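You operate a simulated robot arm through the tools that you are given. There is no shell and no other tool. Be economical: measure what you need, move in short steps, check, and stop when the job is done.

You are at the controls of a simulated two-armed robot. One attempt, no reset.

Task
Pick up the green greaser with one hand, pass it to the other hand and put it on the drum top. Take the green socket spanner and put it in the inside of the grey tub. Open the barred guard. The order is free. The barred guard goes clockwise seen from above.
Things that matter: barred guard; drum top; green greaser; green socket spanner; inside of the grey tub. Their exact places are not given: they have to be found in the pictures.

Only the result counts: the job must be done as asked and must still hold three seconds after the hand-in. Knocking over, shifting, dropping, spilling or breaking anything else fails it.

Robot
Two 7-joint arms with two-finger parallel grippers on one trunk, on a base that drives. Base frame: it is fixed to the floor where the robot stands at the start and does not move with it; the origin is under the middle of the robot, x ahead of it, y to its left, z up. Units: m, rad, N and s.
The left shoulder is at the start at [0.07, 0.133, 1.126], the right one opposite. With the tool pointing down near the work surface each hand reaches from about 0.1 to 0.62 m from the robot's upright axis, wherever it stands, measured 20 degrees to its own side. Places, roughly: barred guard [-5.3, -5, 0.3]; drum top [-2.6, -1, 0.9]; green socket spanner [1.75, -2.5, 0.75]; inside of the grey tub [1.7, -6.7, 0.8]. Payload 1.57 kg a hand.
The tool frame of a hand sits at the grasp point between the pads (the TCP): z along the fingers, y along the line on which they close. The tips reach 0.03 m beyond it. Largest opening 0.08 m; finger width 0.017, thickness 0.012; the body of the gripper, 0.04 by 0.082 m, starts 0.08 m behind the TCP.
Orientation is that of the tool frame in the base frame, as [roll, pitch, yaw] about the fixed x, y, z axes, in that order (R = Rz(yaw) Ry(pitch) Rx(roll)). With the fingers straight down and closing along the base's y, the tool's x points along the base's -x, its y along +y and its z along -z.

Tools
- The arms move only by the tool send_rows. It takes "left_deltas", "right_deltas" or both (then of equal length, played together; a hand with none holds still); each is a list of rows, each a list of 7 numbers: the finger opening in cm, from 0 to 8, then the shift along the tool's x, y, z in units of 30 mm (1.0 is 30 mm), then the turn, a rotation vector about the tool's x, y, z in units of 8 degrees (1.0 is 8 degrees). In form: [[hand, x, y, z, rx, ry, rz], ...]. A call has 1 to 20 rows; each row shifts and turns the commanded pose from where the row before left it, along the tool's axes as they then stand. A call with a number of a shift or a turn outside -1 to 1 is refused whole. Rows are played at 5 a second. More than 0.05 m and 0.15 rad between two rows, or a gripper value outside its range, and nothing of the call is played. Where a pose cannot be reached the arm comes as near as it can. A force on the tool above 40 N (or 10 N above the force at the start of the call, whichever is more), or a blocked arm, ends the call early, and 0.2 s more pass. Each finger travels about 0.153 m/s and halts on what it meets, pressing with about 32 N; the grip force reading is that of the motor and also rises with nothing between the fingers. The clock runs only during rows and for 0.2 s after the last one: add rows that do not move to give the fingers time. The reply holds the time, the measured pose of the TCP, the force on the tool along the base axes, the opening and the grip force, in the units named above and with some noise, with the torque about the TCP (base axes, N m) and any sound that the robot's microphone picked up.
- Cameras (640 x 400 px; columns grow to the right, rows downward): "scene" is now at [0.1302, -0.023, 1.3473]; the picture's right is [-0.29, -0.96, 0.00], its down [-0.61, 0.18, -0.77] and it looks along [0.74, -0.22, -0.64] (base axes); focal length 257 px, centre (320, 200). "left" rides on the left gripper at [0.072, 0.007, -0.122] in its tool frame; the picture's right is [-0.09, 1.00, 0.00], its down [-0.84, -0.08, -0.54] and it looks along [-0.54, -0.05, 0.84] (tool axes); focal length 238 px, centre (320, 200). "right" rides on the right gripper at [0.072, -0.007, -0.122] in its tool frame; the picture's right is [0.09, 1.00, 0.00], its down [-0.84, 0.08, -0.54] and it looks along [-0.54, 0.05, 0.84] (tool axes); focal length 238 px, centre (320, 200).
- snapshot(camera): a new picture of that camera. No time passes.
- slide_trunk(by): slides the trunk up (or, below 0, down) by that many m; the arms and the scene camera ride with it, the base frame stays. It gives what a move gives, with no picture.
- roll_base(legs): drives the robot by 1 to 6 legs, each [ahead, left, turn to the left] in m, m and rad, along the robot's own axes; the way and the turn of a leg run together, so that a leg with both is an arc; at most 1.5 m and 3.142 rad a leg. The arms and the cameras ride along, it lands a little off, and it stops where it bumps. It gives what a move gives.
- pan_tilt(pan, tilt): turns the head with the scene camera to pan (to the left, within 1.501 rad either way) and tilt (down, from -0.506 to 1.204), counted from straight ahead of the robot. It gives what a move gives.
- locate(camera, pixels): for up to 12 pixels [column, row] of the newest picture of that camera ("zoom" is the newest enlarged one), the place [x, y, z] in the base frame of the surface seen there, good to about 0.002 m. No time passes.
- inspect(camera, box): a new picture of the part [left, top, right, bottom] of that camera's present view, enlarged. No time passes.
- close_job(): hands the job in; it is judged then, once.

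Go step by step. Measure first, check grasps and placings, and put right what went wrong. The budget is 110 turns and 92 pictures, counting those below and the enlarged ones. Unless the task says otherwise, let go and move clear before handing in.

The tools are called as name(argument=value, ...) on one line, values as JSON. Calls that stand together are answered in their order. send_rows: Moves the arms, as the interface text tells. Its arguments: {"type":"object","properties":{"left_deltas":{"type":"array","items":{"type":"array","items":{"type":"number"}}},"right_deltas":{"type":"array","items":{"type":"array","items":{"type":"number"}}}},"required":[]} The other tools are called the same way: slide_trunk (by) slides the trunk up or down; roll_base (legs) drives the base; pan_tilt (pan, tilt) turns the head that bears the scene camera; snapshot (camera) takes a picture; locate (camera, pixels) gives the place of the surface under pixels of a picture; inspect (camera, box) takes an enlarged picture of a part of a camera's view; close_job () hands the job in.

At the start:

```text
clock: 0.0
left_ee_pos: [0.5073, 0.0343, 1.0471]
left_tcp_rot: [3.14, 0.0, 3.142]
left_ft_force: [-0.2, 0.0, 0.5]
left_moment: [-0.01, -0.02, 0.04]
left_grip_width: 0.0801
left_grip_force: 0.1
right_ee_pos: [0.4087, -0.3521, 1.01]
right_tcp_rot: [3.14, 0.0, 3.141]
right_ft_force: [0.6, -0.2, -0.5]
right_moment: [-0.01, 0.03, -0.01]
right_grip_width: 0.0801
right_grip_force: 0.0
trunk travel left (down, up): [-0.7, 0.24]
robot x, y, heading: [-0.0017, 0.0024, -0.001]
head pan, tilt: [-0.293, 0.691]
```

scene: 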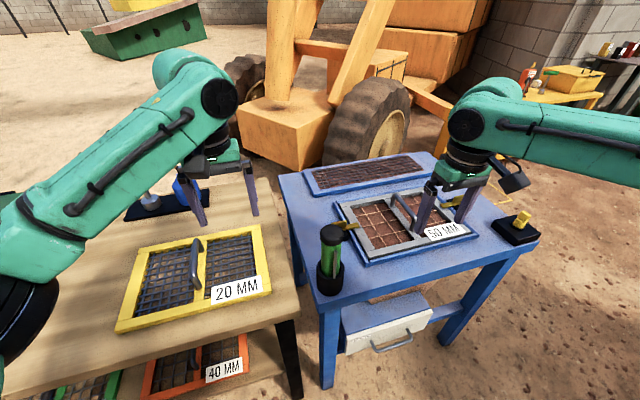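
right: 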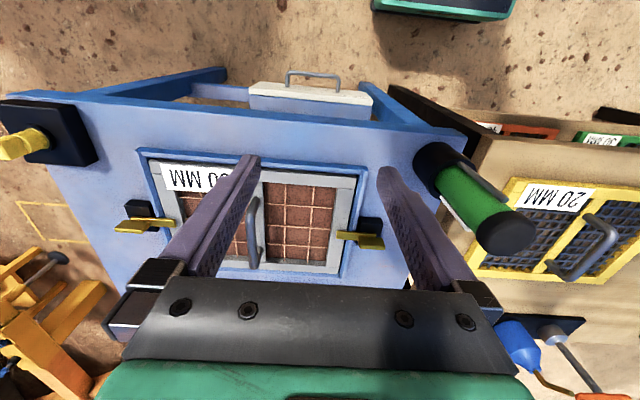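
left: 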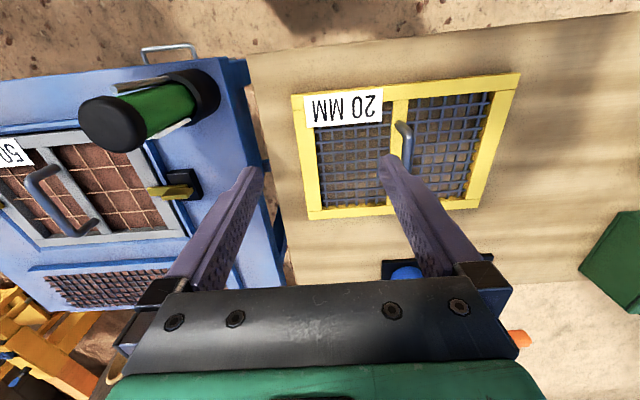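

The scene picture shows a green cylinder in a black cup at about (330,255) that may be the greaser. I'll enlarge it and measure.

inspect(camera="scene", box=[260, 190, 420, 310])

inspect(camera="scene", box=[480, 20, 640, 120])

locate(camera="scene", pixels=[[330, 230], [330, 255], [328, 285], [545, 80], [575, 75], [310, 300], [290, 180], [430, 155], [540, 235], [320, 310]])

locate(camera="left", pixels=[[100, 120], [150, 115], [200, 90], [130, 85]])

```text
3.33 times, centred on (340, 250) of scene
```

zoom: 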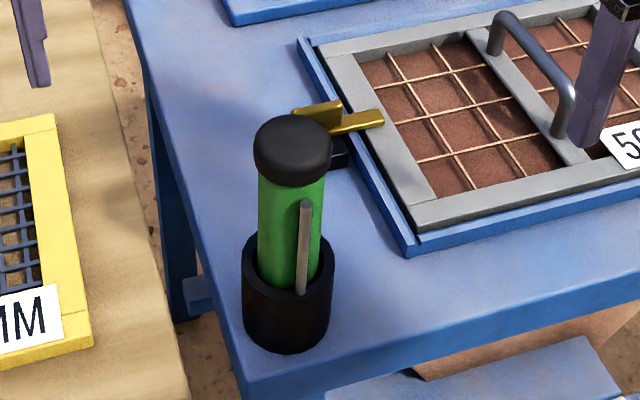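

```text
4.00 times, centred on (560, 70) of scene
```

zoom: 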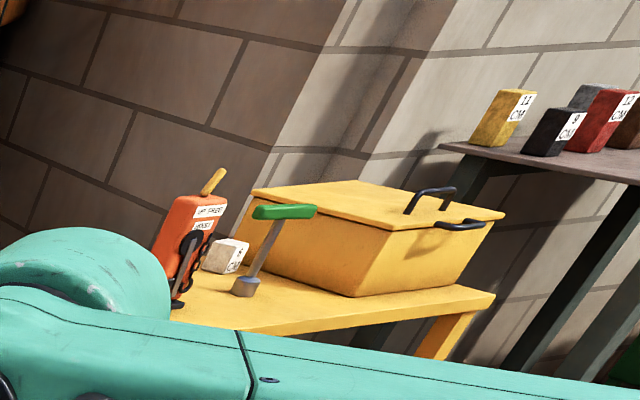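

```text
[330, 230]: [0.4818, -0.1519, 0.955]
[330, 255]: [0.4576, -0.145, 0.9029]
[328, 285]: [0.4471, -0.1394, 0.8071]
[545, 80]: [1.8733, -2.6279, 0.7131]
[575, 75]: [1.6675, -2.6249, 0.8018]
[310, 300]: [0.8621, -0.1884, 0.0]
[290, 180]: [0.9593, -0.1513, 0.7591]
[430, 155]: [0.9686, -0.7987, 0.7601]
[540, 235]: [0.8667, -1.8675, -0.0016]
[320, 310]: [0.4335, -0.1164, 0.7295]
```

```text
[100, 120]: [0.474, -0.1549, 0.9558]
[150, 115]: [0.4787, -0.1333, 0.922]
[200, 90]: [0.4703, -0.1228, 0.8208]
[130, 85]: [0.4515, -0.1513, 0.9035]
```

The greaser is the green cylinder in the cup, with its top at about z=0.956. The green T-handled spanner stands on the yellow table further off. I'll zoom in with both wrist cameras to find the greaser's axis and lever.

inspect(camera="left", box=[60, 40, 240, 180])

locate(camera="zoom", pixels=[[75, 250], [150, 200], [140, 330], [215, 260], [260, 235], [320, 205], [420, 210], [440, 250], [470, 120], [560, 200], [230, 145], [330, 140]])

inspect(camera="right", box=[400, 120, 560, 270])

locate(camera="zoom", pixels=[[420, 460], [340, 440], [500, 400], [420, 380], [420, 520], [300, 350], [250, 280], [400, 260], [380, 220], [130, 150]])

```text
2.86 times, centred on (150, 110) of left
```

zoom: 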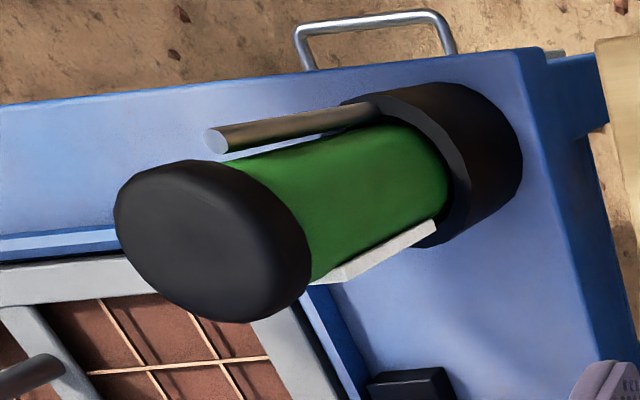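

```text
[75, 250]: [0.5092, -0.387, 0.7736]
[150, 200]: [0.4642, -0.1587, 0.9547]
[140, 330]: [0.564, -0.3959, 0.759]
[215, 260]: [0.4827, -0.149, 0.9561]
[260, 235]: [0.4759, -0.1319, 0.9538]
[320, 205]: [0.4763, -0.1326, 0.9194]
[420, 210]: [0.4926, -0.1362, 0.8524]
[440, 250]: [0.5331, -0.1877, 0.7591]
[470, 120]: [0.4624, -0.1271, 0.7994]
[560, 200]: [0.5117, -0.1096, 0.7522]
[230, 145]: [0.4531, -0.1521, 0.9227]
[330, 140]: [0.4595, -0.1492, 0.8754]
```

```text
2.67 times, centred on (480, 195) of right
```

zoom: 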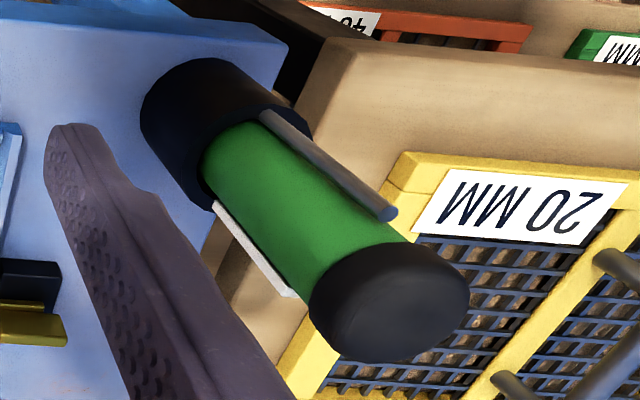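

```text
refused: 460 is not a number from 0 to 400
```

The lever is on the −x side and a label is on the +x side, so closing along y is right. I'll find the cap edges.

inspect(camera="left", box=[60, 40, 240, 180])

locate(camera="zoom", pixels=[[125, 215], [130, 240], [160, 180], [200, 168], [240, 190], [270, 230], [300, 280], [280, 305], [230, 315], [180, 295], [150, 270], [295, 240]])

inspect(camera="right", box=[400, 120, 560, 270])

locate(camera="zoom", pixels=[[315, 300], [325, 335], [370, 250], [430, 255], [465, 290], [460, 330], [400, 355], [345, 350], [390, 310], [240, 180], [300, 230], [360, 200]])

```text
2.86 times, centred on (150, 110) of left
```

zoom: 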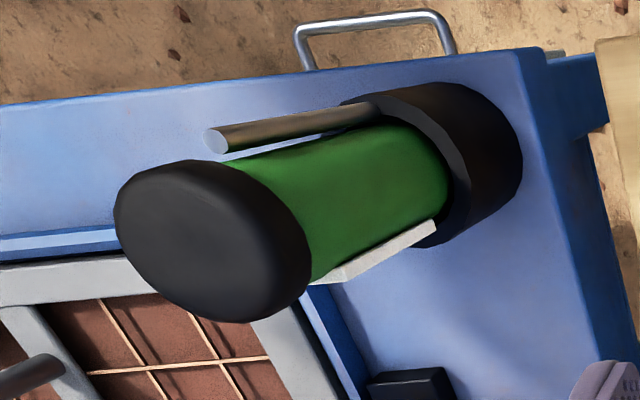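

```text
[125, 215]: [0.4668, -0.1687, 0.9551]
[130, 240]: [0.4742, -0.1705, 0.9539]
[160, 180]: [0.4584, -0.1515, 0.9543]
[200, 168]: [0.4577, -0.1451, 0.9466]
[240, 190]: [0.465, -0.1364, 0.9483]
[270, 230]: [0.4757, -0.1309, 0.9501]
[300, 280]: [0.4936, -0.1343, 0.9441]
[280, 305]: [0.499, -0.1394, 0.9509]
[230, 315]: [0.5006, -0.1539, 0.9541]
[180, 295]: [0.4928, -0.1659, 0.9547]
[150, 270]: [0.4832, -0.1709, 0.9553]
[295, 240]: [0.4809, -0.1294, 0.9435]
```

```text
2.67 times, centred on (480, 195) of right
```

zoom: 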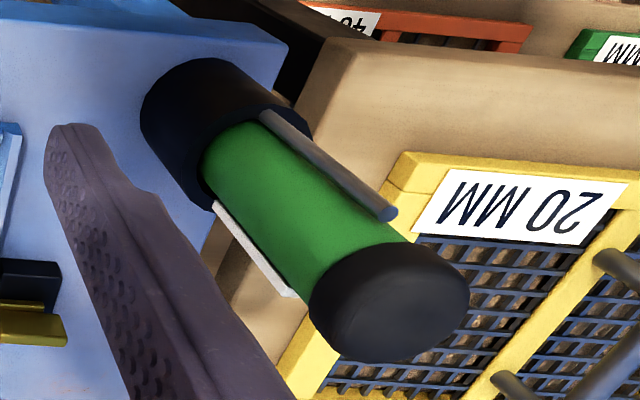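

```text
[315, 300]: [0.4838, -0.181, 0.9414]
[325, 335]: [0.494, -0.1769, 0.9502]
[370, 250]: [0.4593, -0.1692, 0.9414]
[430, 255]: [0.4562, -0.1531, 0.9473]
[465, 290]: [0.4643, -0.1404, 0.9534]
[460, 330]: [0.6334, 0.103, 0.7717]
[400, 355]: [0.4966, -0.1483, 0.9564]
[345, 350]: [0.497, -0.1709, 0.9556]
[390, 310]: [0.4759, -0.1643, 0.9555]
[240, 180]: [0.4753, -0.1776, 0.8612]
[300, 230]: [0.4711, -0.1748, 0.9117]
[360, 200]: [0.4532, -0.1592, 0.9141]
```

The cap centre is about (0.480, −0.155), 52 mm wide, with its top at 0.956. I'll bring the right hand above it and move the left hand aside.

send_rows(right_deltas=[[8, 0, 0, -1, 0, 0, 0], [8, -0.34, 0.939, 0, 0, 0, 0], [8, -0.34, 0.939, 0, 0, 0, 0], [8, -0.34, 0.939, 0, 0, 0, 0], [8, -0.34, 0.939, 0, 0, 0, 0], [8, -0.34, 0.939, 0, 0, 0, 0], [8, -0.34, 0.939, 0, 0, 0, 0], [8, -0.34, 0.939, 0, 0, 0, 0], [8, 0, 0, 0, 0, 0, 0], [8, 0, 0, 0, 0, 0, 0]], left_deltas=[[8, 0, 0.6, 0, 0, 0, 0], [8, 0, 0.6, 0, 0, 0, 0], [8, 0, 0.6, 0, 0, 0, 0], [8, 0, 0.6, 0, 0, 0, 0], [8, 0, 0.6, 0, 0, 0, 0], [8, 0, 0.6, 0, 0, 0, 0], [8, 0, 0.6, 0, 0, 0, 0], [8, 0, 0, 0, 0, 0, 0], [8, 0, 0, 0, 0, 0, 0], [8, 0, 0, 0, 0, 0, 0]])

snapshot(camera="right")

```text
clock: 2.2
left_ee_pos: [0.5045, 0.1589, 1.0495]
left_tcp_rot: [3.14, 0.0, -3.141]
left_ft_force: [0.9, -0.3, -0.4]
left_moment: [-0.04, 0.01, 0.0]
left_grip_width: 0.0802
left_grip_force: 0.0
right_ee_pos: [0.4778, -0.1535, 1.0388]
right_tcp_rot: [-3.141, 0.001, -3.141]
right_ft_force: [-0.2, -0.7, -0.5]
right_moment: [0.02, 0.02, 0.01]
right_grip_width: 0.0803
right_grip_force: 0.0
trunk travel left (down, up): [-0.7, 0.24]
robot x, y, heading: [0.0023, -0.0006, 0.001]
head pan, tilt: [-0.293, 0.691]
```

```text
82 pictures are left
```

right: 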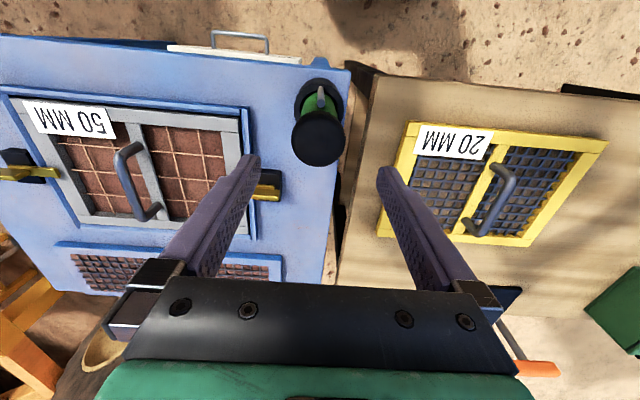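

The hand is centred over the cap, so I'll go down 0.107 m and close.

send_rows(right_deltas=[[8, -0.1, -0.05, 0.9, 0, 0, 0], [8, 0, 0, 0.9, 0, 0, 0], [8, 0, 0, 0.9, 0, 0, 0], [8, 0, 0, 0.87, 0, 0, 0], [8, 0, 0, 0, 0, 0, 0], [8, 0, 0, 0, 0, 0, 0], [4, 0, 0, 0, 0, 0, 0], [4, 0, 0, 0, 0, 0, 0], [4, 0, 0, 0, 0, 0, 0]])

snapshot(camera="right")

```text
clock: 4.2
left_ee_pos: [0.5053, 0.1581, 1.0481]
left_tcp_rot: [3.141, 0.0, 3.14]
left_ft_force: [0.5, -0.2, 0.3]
left_moment: [0.0, -0.01, 0.0]
left_grip_width: 0.0798
left_grip_force: 0.0
right_ee_pos: [0.4817, -0.1559, 0.9328]
right_tcp_rot: [-3.141, 0.001, 3.141]
right_ft_force: [-1.2, 1.5, 0.3]
right_moment: [0.19, 0.03, 0.03]
right_grip_width: 0.0493
right_grip_force: 31.4
trunk travel left (down, up): [-0.7, 0.24]
robot x, y, heading: [0.0041, -0.0011, -0.003]
head pan, tilt: [-0.293, 0.691]
```

```text
81 pictures are left
```

right: 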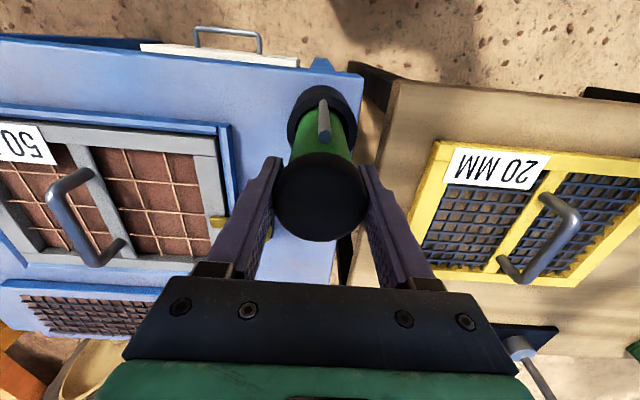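

The cap is gripped at 49 mm. I'll lift straight up 0.20 m.

send_rows(right_deltas=[[4, 0, 0, -0.5, 0, 0, 0], [4, 0, 0, -0.7, 0, 0, 0], [4, 0, 0, -0.8, 0, 0, 0], [4, 0, 0, -0.8, 0, 0, 0], [4, 0, 0, -0.8, 0, 0, 0], [4, 0, 0, -0.8, 0, 0, 0], [4, 0, 0, -0.8, 0, 0, 0], [4, 0, 0, -0.8, 0, 0, 0], [4, 0, 0, -0.7, 0, 0, 0], [4, 0, 0, 0, 0, 0, 0], [4, 0, 0, 0, 0, 0, 0]])

pan_tilt(pan=-0.2, tilt=0.5)

snapshot(camera="scene")

snapshot(camera="left")

```text
clock: 6.6
left_ee_pos: [0.5057, 0.1577, 1.0478]
left_tcp_rot: [3.14, -0.002, -3.141]
left_ft_force: [-0.6, -1.0, 0.4]
left_moment: [0.0, -0.01, -0.01]
left_grip_width: 0.08
left_grip_force: 0.2
right_ee_pos: [0.483, -0.1583, 1.1354]
right_tcp_rot: [-3.141, -0.001, 3.14]
right_ft_force: [-0.2, -0.1, -5.3]
right_moment: [0.0, 0.0, 0.02]
right_grip_width: 0.0492
right_grip_force: 32.3
trunk travel left (down, up): [-0.7, 0.24]
robot x, y, heading: [-0.0006, -0.0007, 0.0]
head pan, tilt: [-0.293, 0.691]
```

```text
clock: 7.3
left_ee_pos: [0.5055, 0.1582, 1.048]
left_tcp_rot: [-3.14, -0.002, -3.142]
left_ft_force: [0.7, 0.2, 0.6]
left_moment: [-0.02, 0.0, -0.01]
left_grip_width: 0.08
left_grip_force: 0.1
right_ee_pos: [0.4826, -0.159, 1.1354]
right_tcp_rot: [3.14, -0.003, -3.141]
right_ft_force: [0.5, -0.2, -5.3]
right_moment: [-0.01, -0.01, 0.0]
right_grip_width: 0.0492
right_grip_force: 32.3
trunk travel left (down, up): [-0.7, 0.24]
robot x, y, heading: [0.0025, -0.0015, 0.003]
head pan, tilt: [-0.201, 0.499]
```

```text
80 pictures are left
```

scene: 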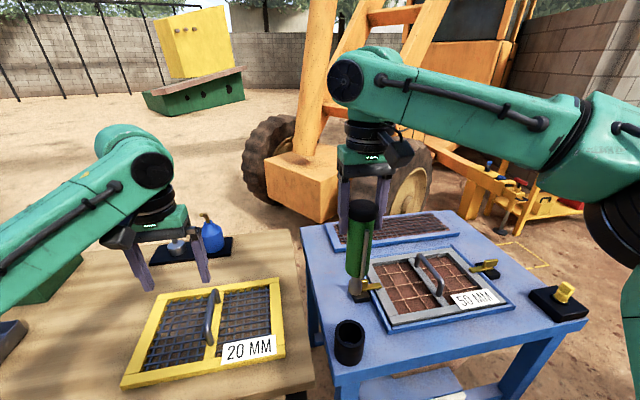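

```text
79 pictures are left
```

left: 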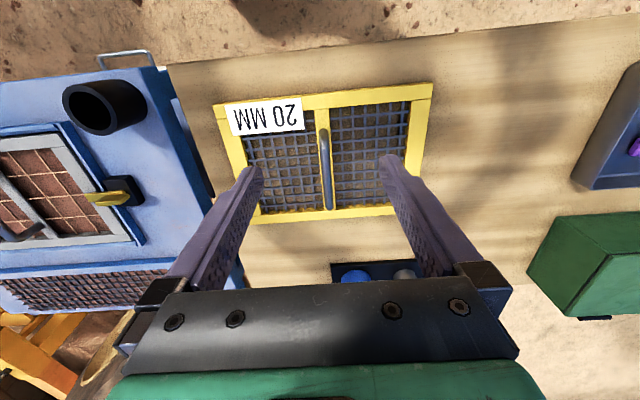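

The greaser is lifted clear. I'll measure its bottom so I can plan the left-hand grasp.

inspect(camera="scene", box=[310, 180, 410, 310])

locate(camera="scene", pixels=[[360, 205], [357, 230], [357, 250], [355, 270], [353, 280], [357, 290], [363, 296], [374, 240]])

```text
3.08 times, centred on (360, 245) of scene
```

zoom: 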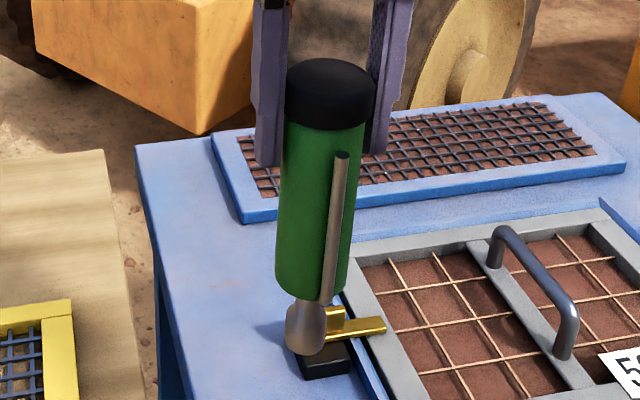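

```text
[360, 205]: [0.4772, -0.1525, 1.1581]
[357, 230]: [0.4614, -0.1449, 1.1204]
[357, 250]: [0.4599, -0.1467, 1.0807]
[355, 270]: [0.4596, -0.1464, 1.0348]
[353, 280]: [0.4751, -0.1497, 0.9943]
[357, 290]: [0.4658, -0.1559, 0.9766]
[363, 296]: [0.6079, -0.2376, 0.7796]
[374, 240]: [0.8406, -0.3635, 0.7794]
```

The greaser has a narrow nozzle at the bottom, so before passing it I want to see the drum top. I'll back off, turn right and look around.

roll_base(legs=[[-0.5, 0, 0]])

pan_tilt(pan=-1.5, tilt=0.3)

snapshot(camera="scene")

pan_tilt(pan=1.5, tilt=0.3)

snapshot(camera="scene")

```text
clock: 10.3
left_ee_pos: [0.0058, 0.1537, 1.0479]
left_tcp_rot: [3.141, -0.001, 3.122]
left_ft_force: [0.9, -0.2, -0.4]
left_moment: [0.05, -0.03, -0.03]
left_grip_width: 0.08
left_grip_force: 0.1
right_ee_pos: [-0.0242, -0.1632, 1.1336]
right_tcp_rot: [-3.14, -0.002, 3.122]
right_ft_force: [-0.4, -0.1, -5.2]
right_moment: [-0.01, 0.02, 0.03]
right_grip_width: 0.0494
right_grip_force: 31.8
trunk travel left (down, up): [-0.7, 0.24]
robot x, y, heading: [-0.5054, 0.005, -0.02]
head pan, tilt: [-0.201, 0.499]
```

```text
clock: 11.8
left_ee_pos: [0.0034, 0.1527, 1.0478]
left_tcp_rot: [3.142, -0.001, 3.122]
left_ft_force: [-0.1, -0.4, 0.3]
left_moment: [0.02, 0.02, 0.02]
left_grip_width: 0.0799
left_grip_force: 0.1
right_ee_pos: [-0.0247, -0.1624, 1.135]
right_tcp_rot: [-3.141, -0.002, 3.121]
right_ft_force: [-0.2, -0.5, -5.0]
right_moment: [-0.03, 0.02, -0.01]
right_grip_width: 0.0492
right_grip_force: 31.8
trunk travel left (down, up): [-0.7, 0.24]
robot x, y, heading: [-0.5038, 0.0061, -0.018]
head pan, tilt: [-1.499, 0.3]
```

```text
77 pictures are left
```

scene: 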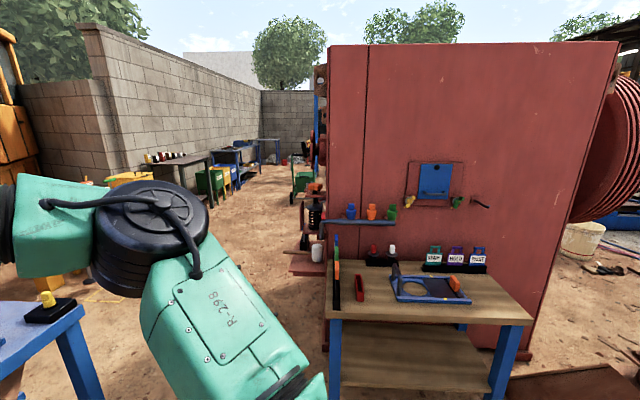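

```text
clock: 14.4
left_ee_pos: [0.0047, 0.1531, 1.0492]
left_tcp_rot: [-3.14, 0.0, 3.121]
left_ft_force: [0.1, -0.5, -1.3]
left_moment: [0.01, 0.03, -0.01]
left_grip_width: 0.0799
left_grip_force: 0.1
right_ee_pos: [-0.0254, -0.1631, 1.1339]
right_tcp_rot: [-3.141, -0.003, 3.121]
right_ft_force: [0.8, 0.4, -5.1]
right_moment: [0.01, -0.01, 0.01]
right_grip_width: 0.0493
right_grip_force: 32.1
trunk travel left (down, up): [-0.7, 0.24]
robot x, y, heading: [-0.5083, 0.0046, -0.023]
head pan, tilt: [1.499, 0.3]
```

```text
76 pictures are left
```

scene: 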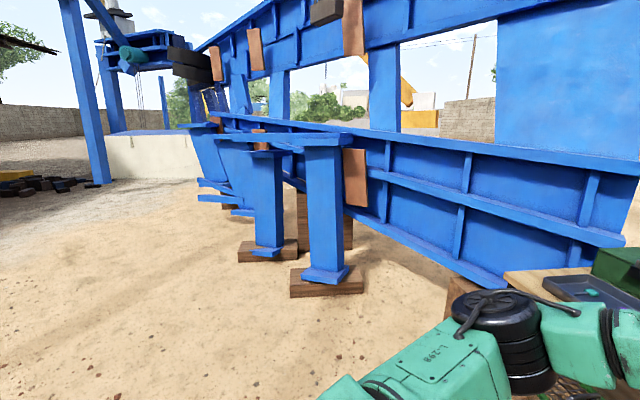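

The way behind looks clear. I'll turn right towards the drum at about (−2.6, −1).

roll_base(legs=[[0, 0, -1.34], [0, 0, -1.34]])

pan_tilt(pan=0, tilt=0.4)

snapshot(camera="scene")

```text
clock: 21.5
left_ee_pos: [-0.911, -0.3342, 1.0481]
left_tcp_rot: [3.141, -0.001, 0.395]
left_ft_force: [0.0, 0.2, 0.5]
left_moment: [0.02, -0.01, -0.02]
left_grip_width: 0.0801
left_grip_force: 0.1
right_ee_pos: [-1.0119, -0.0349, 1.1351]
right_tcp_rot: [-3.14, -0.003, 0.394]
right_ft_force: [-1.3, -0.8, -4.5]
right_moment: [-0.03, 0.01, -0.02]
right_grip_width: 0.0494
right_grip_force: 32.1
trunk travel left (down, up): [-0.7, 0.24]
robot x, y, heading: [-0.5064, 0.0051, -2.741]
head pan, tilt: [1.499, 0.3]
```

```text
clock: 23.1
left_ee_pos: [-0.9096, -0.3357, 1.0469]
left_tcp_rot: [3.141, -0.001, 0.394]
left_ft_force: [0.5, 0.0, 0.2]
left_moment: [0.01, 0.01, -0.03]
left_grip_width: 0.0801
left_grip_force: 0.1
right_ee_pos: [-1.0121, -0.0325, 1.135]
right_tcp_rot: [3.141, -0.001, 0.394]
right_ft_force: [-0.7, 0.1, -5.4]
right_moment: [0.0, -0.03, -0.03]
right_grip_width: 0.0496
right_grip_force: 32.4
trunk travel left (down, up): [-0.7, 0.24]
robot x, y, heading: [-0.5033, 0.0037, -2.747]
head pan, tilt: [0.0, 0.4]
```

```text
75 pictures are left
```

scene: 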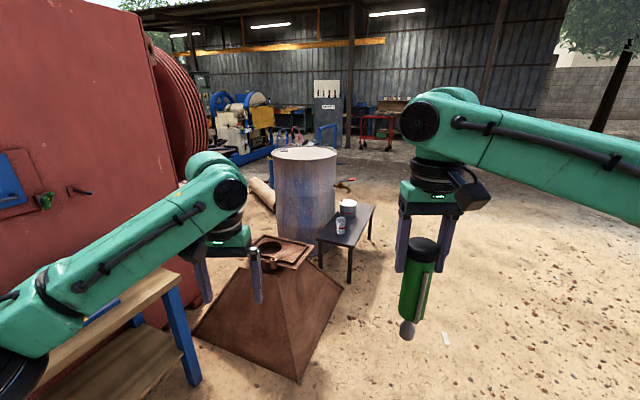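

The drum is at (305,155), with a low table to its right and a rusty hopper in front. I'll measure all three.

locate(camera="scene", pixels=[[275, 153], [335, 153], [305, 148], [305, 159], [348, 205], [340, 225], [320, 240], [375, 207], [345, 288], [300, 380], [298, 240], [365, 250]])

inspect(camera="scene", box=[200, 120, 400, 300])

```text
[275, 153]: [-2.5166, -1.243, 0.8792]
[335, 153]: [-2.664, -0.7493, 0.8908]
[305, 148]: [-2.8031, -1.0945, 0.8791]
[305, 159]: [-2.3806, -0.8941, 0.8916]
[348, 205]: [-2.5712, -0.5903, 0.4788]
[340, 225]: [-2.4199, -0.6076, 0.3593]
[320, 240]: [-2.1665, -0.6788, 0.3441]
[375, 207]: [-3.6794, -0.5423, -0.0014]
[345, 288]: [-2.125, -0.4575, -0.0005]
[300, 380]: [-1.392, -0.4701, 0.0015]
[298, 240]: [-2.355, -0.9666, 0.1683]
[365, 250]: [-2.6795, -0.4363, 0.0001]
```

```text
2.22 times, centred on (300, 210) of scene
```

zoom: 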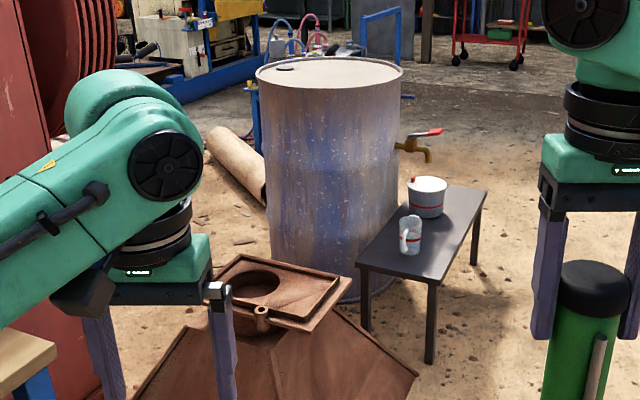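

The drum centre is about (−2.59, −1.0), with its lid at z≈0.88 and its rim at 0.89. The low table and the hopper block the near sides, so I'll drive round the north side to the far side.

roll_base(legs=[[0, 0, -0.4], [1.3, 0, 0]])

snapshot(camera="scene")

locate(camera="scene", pixels=[[100, 300], [200, 300], [320, 300], [450, 300], [600, 300], [320, 200], [200, 200], [450, 200]])

```text
clock: 30.9
left_ee_pos: [-2.3324, -0.1282, 1.0485]
left_tcp_rot: [3.142, -0.004, -0.017]
left_ft_force: [-0.1, 0.0, -0.1]
left_moment: [0.0, 0.03, 0.0]
left_grip_width: 0.08
left_grip_force: 0.0
right_ee_pos: [-2.3044, 0.1861, 1.134]
right_tcp_rot: [-3.14, -0.002, -0.016]
right_ft_force: [-0.1, 0.8, -5.2]
right_moment: [0.0, 0.0, 0.02]
right_grip_width: 0.0497
right_grip_force: 32.1
trunk travel left (down, up): [-0.7, 0.24]
robot x, y, heading: [-1.824, 0.02, 3.126]
head pan, tilt: [0.0, 0.4]
```

```text
73 pictures are left
```

scene: 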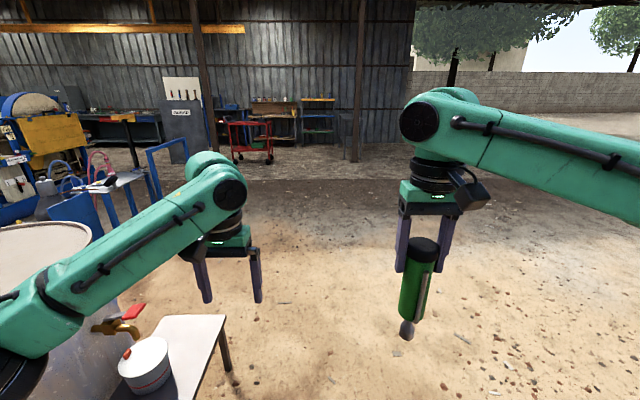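

```text
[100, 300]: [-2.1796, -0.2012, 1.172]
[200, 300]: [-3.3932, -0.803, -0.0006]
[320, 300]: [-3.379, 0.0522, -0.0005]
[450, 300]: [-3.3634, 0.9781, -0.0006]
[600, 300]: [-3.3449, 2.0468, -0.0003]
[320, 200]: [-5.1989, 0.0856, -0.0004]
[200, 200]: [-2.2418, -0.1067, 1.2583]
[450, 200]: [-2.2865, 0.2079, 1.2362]
```

The way ahead is free. I'll go 1.4 m further and look left at the drum's west side.

roll_base(legs=[[1.4, 0, 0]])

pan_tilt(pan=1.4, tilt=0.5)

snapshot(camera="scene")

locate(camera="scene", pixels=[[100, 300], [200, 250], [320, 250], [450, 250], [550, 250], [320, 150], [200, 150], [100, 200]])

```text
clock: 37.9
left_ee_pos: [-3.7363, -0.1353, 1.0488]
left_tcp_rot: [3.14, -0.004, 0.009]
left_ft_force: [0.2, 0.8, 0.6]
left_moment: [0.04, 0.03, -0.02]
left_grip_width: 0.0799
left_grip_force: 0.1
right_ee_pos: [-3.7161, 0.1817, 1.1347]
right_tcp_rot: [-3.141, -0.001, 0.01]
right_ft_force: [0.4, 0.7, -4.7]
right_moment: [0.02, 0.03, 0.01]
right_grip_width: 0.0492
right_grip_force: 32.2
trunk travel left (down, up): [-0.7, 0.24]
robot x, y, heading: [-3.232, 0.0228, -3.135]
head pan, tilt: [0.0, 0.4]
```

```text
clock: 39.4
left_ee_pos: [-3.7366, -0.1348, 1.0473]
left_tcp_rot: [-3.141, -0.002, 0.009]
left_ft_force: [0.8, 0.1, -0.3]
left_moment: [0.02, -0.02, -0.01]
left_grip_width: 0.08
left_grip_force: 0.1
right_ee_pos: [-3.7158, 0.181, 1.1337]
right_tcp_rot: [-3.14, -0.001, 0.008]
right_ft_force: [0.7, 0.0, -4.2]
right_moment: [-0.02, 0.0, 0.0]
right_grip_width: 0.0494
right_grip_force: 32.3
trunk travel left (down, up): [-0.7, 0.24]
robot x, y, heading: [-3.2331, 0.0262, -3.131]
head pan, tilt: [1.4, 0.499]
```

```text
72 pictures are left
```

scene: 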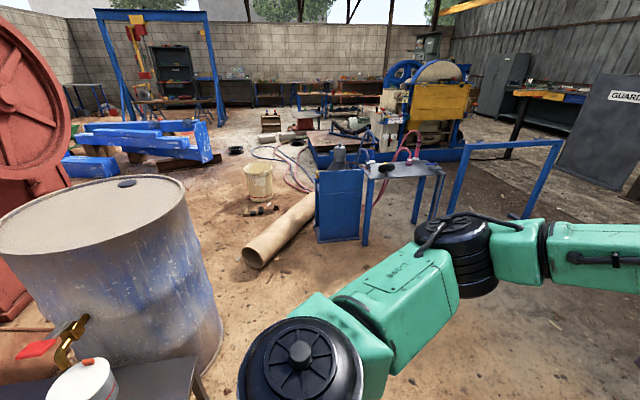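

```text
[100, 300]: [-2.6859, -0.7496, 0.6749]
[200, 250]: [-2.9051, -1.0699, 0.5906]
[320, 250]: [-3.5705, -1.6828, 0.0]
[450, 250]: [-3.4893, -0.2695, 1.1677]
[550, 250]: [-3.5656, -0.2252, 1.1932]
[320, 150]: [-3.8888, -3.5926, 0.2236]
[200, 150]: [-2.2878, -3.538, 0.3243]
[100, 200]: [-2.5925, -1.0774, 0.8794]
```

The floor west of the drum is free, with a tube at about y<−1.4. I'll go ahead a bit, turn to face +x and strafe to y≈−0.95.

roll_base(legs=[[0.3, 0, 0], [0, 0, 1.57], [0, 0, 1.56]])

pan_tilt(pan=-0.4, tilt=0.6)

snapshot(camera="scene")

locate(camera="scene", pixels=[[320, 130], [420, 130], [320, 250], [420, 250], [520, 250], [520, 170], [600, 200], [400, 180]])

```text
clock: 49.2
left_ee_pos: [-3.0307, 0.1913, 1.0476]
left_tcp_rot: [3.141, -0.001, -3.125]
left_ft_force: [0.5, -0.5, 0.6]
left_moment: [-0.01, 0.01, 0.03]
left_grip_width: 0.08
left_grip_force: 0.1
right_ee_pos: [-3.0487, -0.1249, 1.1346]
right_tcp_rot: [-3.141, -0.002, -3.125]
right_ft_force: [-0.4, -0.6, -5.4]
right_moment: [-0.01, -0.01, -0.05]
right_grip_width: 0.0493
right_grip_force: 31.8
trunk travel left (down, up): [-0.7, 0.24]
robot x, y, heading: [-3.5315, 0.028, 0.019]
head pan, tilt: [1.4, 0.499]
```

```text
clock: 51.0
left_ee_pos: [-3.0308, 0.1931, 1.0476]
left_tcp_rot: [3.14, -0.002, -3.124]
left_ft_force: [-0.9, 0.2, 0.6]
left_moment: [0.01, 0.02, 0.01]
left_grip_width: 0.0798
left_grip_force: 0.1
right_ee_pos: [-3.0468, -0.1243, 1.1337]
right_tcp_rot: [-3.141, -0.001, -3.125]
right_ft_force: [0.1, 0.1, -4.9]
right_moment: [0.05, -0.01, -0.03]
right_grip_width: 0.0495
right_grip_force: 32.5
trunk travel left (down, up): [-0.7, 0.24]
robot x, y, heading: [-3.5321, 0.0249, 0.017]
head pan, tilt: [-0.4, 0.6]
```

```text
71 pictures are left
```

scene: 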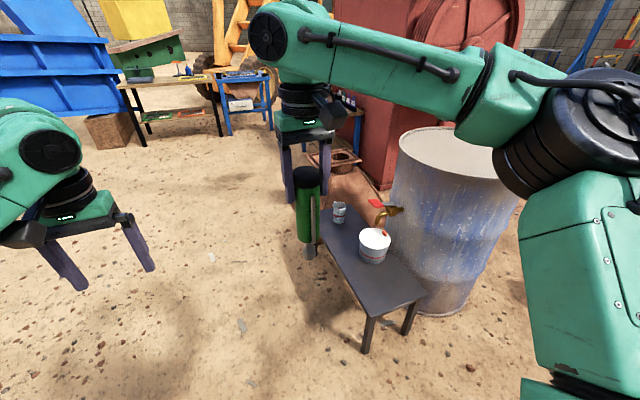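

```text
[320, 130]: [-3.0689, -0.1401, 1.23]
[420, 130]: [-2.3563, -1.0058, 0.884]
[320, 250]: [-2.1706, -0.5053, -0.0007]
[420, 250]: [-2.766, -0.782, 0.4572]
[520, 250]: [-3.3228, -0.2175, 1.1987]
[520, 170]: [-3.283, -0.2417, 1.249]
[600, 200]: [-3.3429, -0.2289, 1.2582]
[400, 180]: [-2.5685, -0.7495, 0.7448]
```

Laying the greaser on its side will be the stable placement, since the nozzle is narrow. I'll have the left hand take it from the lever side at 90° to the right hand. First I'll pose both hands, with the right tilted 24° back and the left tilted 66° up and kept aside.

send_rows(right_deltas=[[4, -0.125, 0.9, 0.7, 0, 0, 0], [4, -0.125, 0.9, 0.7, 0, 0, 0], [4, -0.125, 0.9, 0.7, 0, 0, 0], [4, -0.125, 0.9, 0.7, 0, 0, 0], [4, 0, 0, 0, 0, 0.5, 0], [4, 0, 0, 0, 0, 0.5, 0], [4, 0, 0, 0, 0, 0.5, 0], [4, 0, 0, 0, 0, 0.5, 0], [4, 0, 0, 0, 0, 0.5, 0], [4, 0, 0, 0, 0, 0.5, 0], [4, 0, 0, 0, 0, 0, 0], [4, 0, 0, 0, 0, 0, 0], [4, 0, 0, 0, 0, 0, 0], [4, 0, 0, 0, 0, 0, 0], [4, 0, 0, 0, 0, 0, 0], [4, 0, 0, 0, 0, 0, 0]], left_deltas=[[8, 0.45, 0, 0.99, 0, 0, 0], [8, 0.45, 0, 0.99, 0, 0, 0], [8, 0.45, 0, 0.99, 0, 0, 0], [8, 0.45, 0, 0.99, 0, 0, 0], [8, 0.45, 0, 0.99, 0, 0, 0], [8, 0.45, 0, 0.99, 0, 0, 0], [8, 0, 0, 0, 0, -0.917, 0], [8, 0, 0, 0, 0, -0.917, 0], [8, 0, 0, 0, 0, -0.917, 0], [8, 0, 0, 0, 0, -0.917, 0], [8, 0, 0, 0, 0, -0.917, 0], [8, 0, 0, 0, 0, -0.917, 0], [8, 0, 0, 0, 0, -0.917, 0], [8, 0, 0, 0, 0, -0.917, 0], [8, 0, 0, 0, 0, -0.917, 0], [8, 0, 0, 0, 0, 0, 0]])

pan_tilt(pan=0, tilt=0.6)

snapshot(camera="scene")

snapshot(camera="left")

```text
clock: 54.4
left_ee_pos: [-3.1133, 0.1912, 0.87]
left_tcp_rot: [-3.141, 1.153, -3.127]
left_ft_force: [-0.7, -0.3, -0.2]
left_moment: [-0.02, 0.0, 0.0]
left_grip_width: 0.08
left_grip_force: 0.1
right_ee_pos: [-3.1032, -0.1373, 1.0953]
right_tcp_rot: [3.139, -0.417, -3.124]
right_ft_force: [-0.4, -0.4, -6.0]
right_moment: [-0.02, -0.12, -0.01]
right_grip_width: 0.0495
right_grip_force: 32.2
right hand out of reach, approached as far as the arm can: row 2, 3, 4, 5, 6, 7, 8, 9, 10
trunk travel left (down, up): [-0.7, 0.24]
robot x, y, heading: [-3.5361, 0.0242, 0.019]
head pan, tilt: [-0.4, 0.6]
```

```text
clock: 55.2
left_ee_pos: [-3.1124, 0.1901, 0.8689]
left_tcp_rot: [3.14, 1.152, -3.126]
left_ft_force: [-0.4, 0.4, -0.5]
left_moment: [0.02, 0.0, -0.04]
left_grip_width: 0.0799
left_grip_force: 0.2
right_ee_pos: [-3.1023, -0.1369, 1.0969]
right_tcp_rot: [3.14, -0.416, -3.125]
right_ft_force: [-0.9, -0.3, -4.8]
right_moment: [0.01, -0.1, -0.01]
right_grip_width: 0.0492
right_grip_force: 31.9
trunk travel left (down, up): [-0.7, 0.24]
robot x, y, heading: [-3.5345, 0.0285, 0.012]
head pan, tilt: [0.0, 0.6]
```

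```text
70 pictures are left
```

scene: 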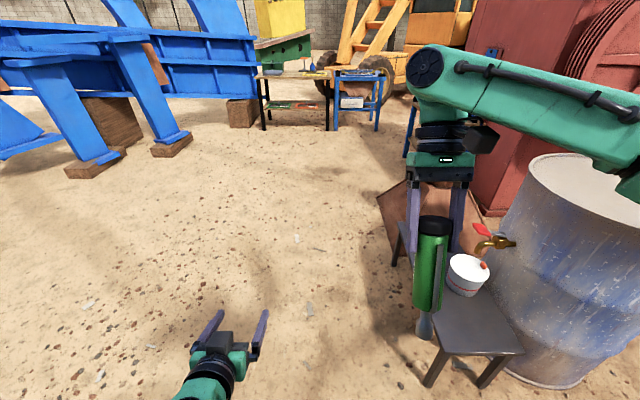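

```text
69 pictures are left
```

left: 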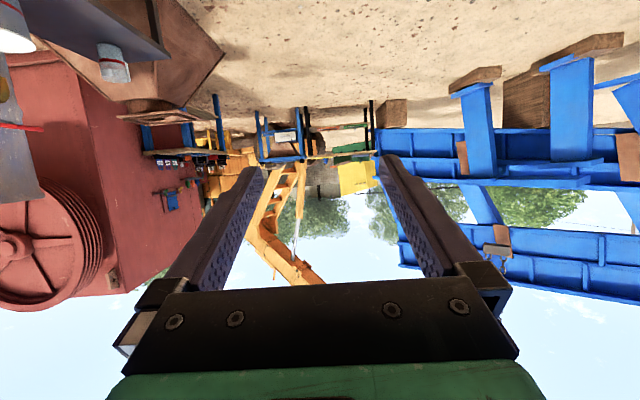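

The right hand stopped short at about (0.43, −0.165) relative to the robot, with the tilt right. I'll test whether it can move further left and forward.

send_rows(right_deltas=[[4, 0, 0, 0, 0, 0, 0], [4, 0, -0.5, 0, 0, 0, 0], [4, 0, -0.5, 0, 0, 0, 0], [4, 0, 0, 0, 0, 0, 0]])

send_rows(right_deltas=[[4, -0.5, 0, 0.2, 0, 0, 0], [4, -0.5, 0, 0.2, 0, 0, 0], [4, -0.5, 0, 0.2, 0, 0, 0], [4, 0, 0, 0, 0, 0, 0]])

```text
clock: 56.2
left_ee_pos: [-3.1128, 0.191, 0.8707]
left_tcp_rot: [3.141, 1.152, -3.126]
left_ft_force: [0.5, 0.4, 1.1]
left_moment: [0.01, -0.03, -0.01]
left_grip_width: 0.0801
left_grip_force: 0.1
right_ee_pos: [-3.1027, -0.1664, 1.0973]
right_tcp_rot: [3.141, -0.42, -3.127]
right_ft_force: [-0.1, -1.2, -4.2]
right_moment: [0.05, -0.12, 0.01]
right_grip_width: 0.0496
right_grip_force: 32.8
trunk travel left (down, up): [-0.7, 0.24]
robot x, y, heading: [-3.5347, 0.0247, 0.012]
head pan, tilt: [0.0, 0.6]
```

```text
clock: 57.2
left_ee_pos: [-3.113, 0.1906, 0.8698]
left_tcp_rot: [-3.142, 1.15, -3.124]
left_ft_force: [0.2, 0.9, -0.1]
left_moment: [0.0, 0.02, -0.01]
left_grip_width: 0.0803
left_grip_force: 0.1
right_ee_pos: [-3.0713, -0.1665, 1.0589]
right_tcp_rot: [3.14, -0.418, -3.124]
right_ft_force: [0.5, -0.9, -4.6]
right_moment: [0.01, -0.11, 0.0]
right_grip_width: 0.0494
right_grip_force: 31.9
right hand out of reach, approached as far as the arm can: row 3
trunk travel left (down, up): [-0.7, 0.24]
robot x, y, heading: [-3.5326, 0.0254, 0.019]
head pan, tilt: [0.0, 0.6]
```

Commands continue from the reached pose, and the right hand can't cross further left. I'll yaw both hands by −30° so the left hand comes in from its own side, and bring the left hand below the nozzle, staying clear.

send_rows(right_deltas=[[4, 0, 0, 0, -0.38, 0, 0.856], [4, 0, 0, 0, -0.38, 0, 0.856], [4, 0, 0, 0, -0.38, 0, 0.856], [4, 0, 0, 0, -0.38, 0, 0.856], [4, 0, 0, 0, 0, 0, 0], [4, 0, 0, 0, 0, 0, 0]], left_deltas=[[8, 0, 0, 0, 0.857, 0, 0.38], [8, 0, 0, 0, 0.857, 0, 0.38], [8, 0, 0, 0, 0.857, 0, 0.38], [8, 0, 0, 0, 0.857, 0, 0.38], [8, 0, 0, 0, 0, 0, 0], [8, 0, 0, 0, 0, 0, 0]])

send_rows(left_deltas=[[8, -0.112, -0.954, 0.395, 0, 0, 0], [8, -0.112, -0.954, 0.395, 0, 0, 0], [8, -0.112, -0.954, 0.395, 0, 0, 0], [8, -0.112, -0.954, 0.395, 0, 0, 0], [8, -0.112, -0.954, 0.395, 0, 0, 0], [8, -0.112, -0.954, 0.395, 0, 0, 0], [8, -0.112, -0.954, 0.395, 0, 0, 0], [8, 0, 0, 0, 0, 0, 0]])

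snapshot(camera="left")

snapshot(camera="scene")

```text
clock: 58.6
left_ee_pos: [-3.1125, 0.1899, 0.8705]
left_tcp_rot: [-3.14, 1.152, 2.636]
left_ft_force: [-0.6, 0.2, 0.3]
left_moment: [0.0, -0.01, -0.04]
left_grip_width: 0.0801
left_grip_force: 0.1
right_ee_pos: [-3.0717, -0.1673, 1.0588]
right_tcp_rot: [-3.14, -0.42, 2.634]
right_ft_force: [0.5, -0.2, -5.5]
right_moment: [-0.03, -0.07, 0.01]
right_grip_width: 0.0494
right_grip_force: 32.5
trunk travel left (down, up): [-0.7, 0.24]
robot x, y, heading: [-3.5307, 0.0266, 0.017]
head pan, tilt: [0.0, 0.6]
```

```text
clock: 60.4
left_ee_pos: [-3.1362, -0.0256, 0.86]
left_tcp_rot: [-3.138, 1.151, 2.637]
left_ft_force: [-0.2, 0.3, -0.6]
left_moment: [0.04, -0.02, -0.02]
left_grip_width: 0.0802
left_grip_force: 0.1
right_ee_pos: [-3.0716, -0.1665, 1.0586]
right_tcp_rot: [-3.139, -0.42, 2.634]
right_ft_force: [-0.4, 0.3, -4.8]
right_moment: [-0.08, -0.09, -0.02]
right_grip_width: 0.0495
right_grip_force: 31.6
trunk travel left (down, up): [-0.7, 0.24]
robot x, y, heading: [-3.5355, 0.0228, 0.016]
head pan, tilt: [0.0, 0.6]
```

```text
68 pictures are left
```

left: 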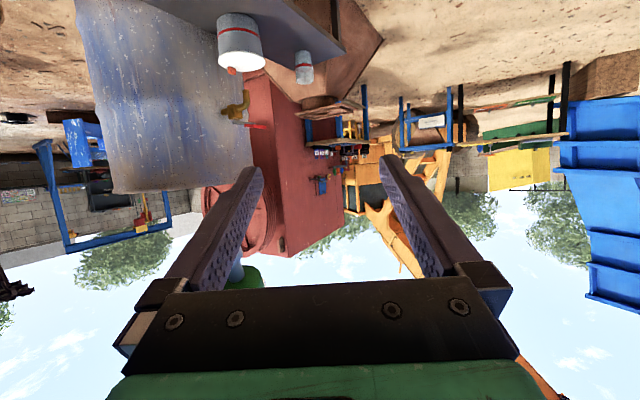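

```text
67 pictures are left
```

scene: 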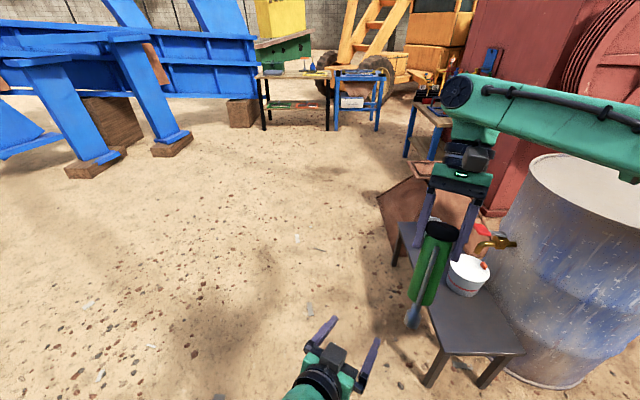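

That's good. I'll do the last 0.1 m to get under the nozzle, then look.

send_rows(left_deltas=[[8, -0.065, -0.75, 0.29, 0, 0, 0], [8, -0.065, -0.75, 0.29, 0, 0, 0], [8, -0.065, -0.75, 0.29, 0, 0, 0], [8, -0.065, -0.75, 0.29, 0, 0, 0], [8, 0, 0, 0, 0, 0, 0], [8, 0, 0, 0, 0, 0, 0]])

snapshot(camera="left")

snapshot(camera="scene")

locate(camera="scene", pixels=[[413, 318], [418, 300], [428, 270], [436, 240]])

```text
clock: 61.8
left_ee_pos: [-3.1454, -0.1208, 0.8503]
left_tcp_rot: [3.14, 1.152, 2.636]
left_ft_force: [-0.2, -0.2, -0.1]
left_moment: [0.02, 0.01, 0.03]
left_grip_width: 0.0801
left_grip_force: 0.1
right_ee_pos: [-3.0722, -0.168, 1.0591]
right_tcp_rot: [-3.141, -0.422, 2.634]
right_ft_force: [0.6, 0.0, -4.6]
right_moment: [-0.09, -0.12, -0.01]
right_grip_width: 0.0496
right_grip_force: 31.8
trunk travel left (down, up): [-0.7, 0.24]
robot x, y, heading: [-3.5321, 0.0259, 0.02]
head pan, tilt: [0.0, 0.6]
```

```text
66 pictures are left
```

left: 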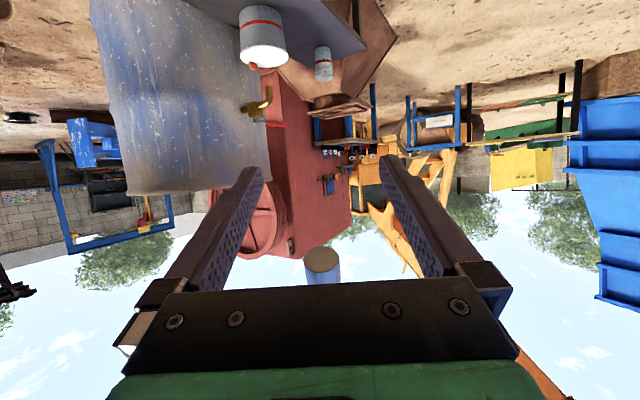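

```text
65 pictures are left
```

scene: 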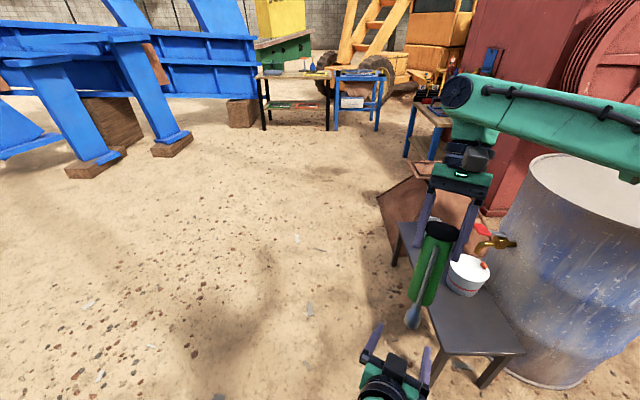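

```text
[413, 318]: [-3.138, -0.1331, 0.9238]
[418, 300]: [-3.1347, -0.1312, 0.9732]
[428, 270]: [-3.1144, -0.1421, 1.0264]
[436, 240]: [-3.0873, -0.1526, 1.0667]
```

The nozzle is centred between the left fingers at (322,265). I'll slide up along the greaser axis by 0.15 m.

send_rows(left_deltas=[[8, -0.7, -0.1, -0.15, 0, 0, 0], [8, -0.7, 0, 0, 0, 0, 0], [8, -0.7, 0, 0, 0, 0, 0], [8, -0.7, 0, 0, 0, 0, 0], [8, -0.7, 0, 0, 0, 0, 0], [8, -0.7, 0, 0, 0, 0, 0], [8, -0.7, 0, 0, 0, 0, 0], [8, 0, 0, 0, 0, 0, 0], [8, 0, 0, 0, 0, 0, 0]])

snapshot(camera="left")

snapshot(camera="scene")

```text
clock: 63.0
left_ee_pos: [-3.129, -0.1112, 0.8755]
left_tcp_rot: [2.87, 1.04, 2.369]
left_ft_force: [-0.5, 0.1, -0.6]
left_moment: [0.0, -0.03, 0.0]
left_grip_width: 0.0801
left_grip_force: 0.0
right_ee_pos: [-3.073, -0.1676, 1.058]
right_tcp_rot: [-3.141, -0.42, 2.632]
right_ft_force: [0.6, 0.3, -4.2]
right_moment: [-0.05, -0.09, 0.02]
right_grip_width: 0.0495
right_grip_force: 32.7
trunk travel left (down, up): [-0.7, 0.24]
robot x, y, heading: [-3.5352, 0.0248, 0.015]
head pan, tilt: [0.0, 0.6]
stopped in row 5 (left hand): the arm was blocked; the commanded pose is now the measured one
```

```text
64 pictures are left
```

left: 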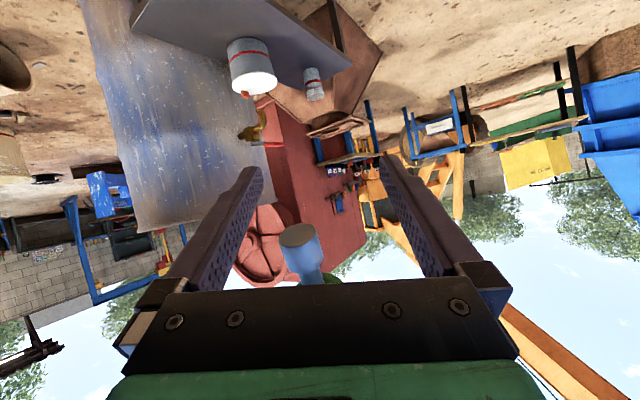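

```text
63 pictures are left
```

scene: 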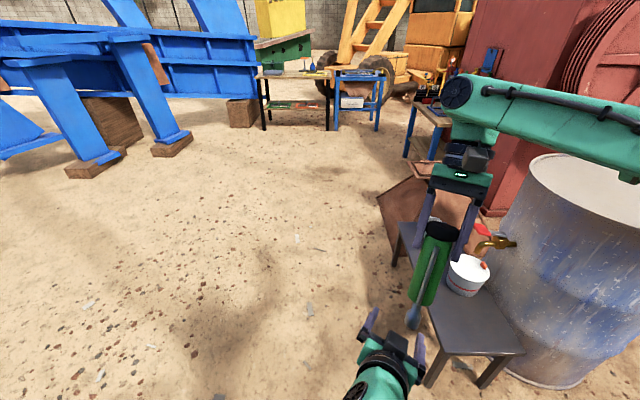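

The left arm was blocked with no tool force, so it folded too far near the body. I'll go down with the left, fix its orientation, and redo the pass about 0.11 m lower.

send_rows(left_deltas=[[8, 0.6, 0, 0, 0, 0, 0], [8, 0, 0, 0, 0.118, -0.334, -0.485], [8, 0, 0, 0, 0.118, -0.334, -0.485], [8, 0.7, -0.085, 0.37, 0, 0, 0], [8, 0.7, -0.085, 0.37, 0, 0, 0], [8, 0.7, -0.085, 0.37, 0, 0, 0], [8, 0.7, -0.085, 0.37, 0, 0, 0], [8, 0.6, -0.085, 0.37, 0, 0, 0], [8, 0, 0, 0, 0, 0, 0], [8, 0, 0, 0, 0, 0, 0]])

send_rows(right_deltas=[[4, -0.506, 0.08, 0.778, 0, 0, 0], [4, -0.506, 0.08, 0.778, 0, 0, 0], [4, -0.506, 0.08, 0.778, 0, 0, 0], [4, -0.506, 0.08, 0.778, 0, 0, 0], [4, 0, 0, 0, 0, 0, 0]])

```text
clock: 65.4
left_ee_pos: [-3.1485, -0.0937, 0.7095]
left_tcp_rot: [2.961, 1.088, 2.44]
left_ft_force: [0.2, -0.1, -0.7]
left_moment: [-0.03, 0.0, 0.04]
left_grip_width: 0.0801
left_grip_force: 0.1
right_ee_pos: [-3.0716, -0.1673, 1.0577]
right_tcp_rot: [-3.138, -0.419, 2.634]
right_ft_force: [0.4, 0.7, -5.0]
right_moment: [-0.03, -0.1, -0.02]
right_grip_width: 0.0496
right_grip_force: 32.0
trunk travel left (down, up): [-0.7, 0.24]
robot x, y, heading: [-3.5348, 0.029, 0.015]
head pan, tilt: [0.0, 0.6]
stopped in row 10 (left hand): the arm was blocked; the commanded pose is now the measured one
```

```text
clock: 66.6
left_ee_pos: [-3.1498, -0.094, 0.7093]
left_tcp_rot: [2.962, 1.088, 2.439]
left_ft_force: [-0.5, -0.1, -0.1]
left_moment: [-0.04, -0.03, 0.0]
left_grip_width: 0.0797
left_grip_force: 0.0
right_ee_pos: [-3.0525, -0.1702, 0.951]
right_tcp_rot: [3.14, -0.42, 2.634]
right_ft_force: [-0.3, 0.4, -4.9]
right_moment: [-0.04, -0.1, -0.01]
right_grip_width: 0.0493
right_grip_force: 31.6
trunk travel left (down, up): [-0.7, 0.24]
robot x, y, heading: [-3.5358, 0.0285, 0.022]
head pan, tilt: [0.0, 0.6]
```

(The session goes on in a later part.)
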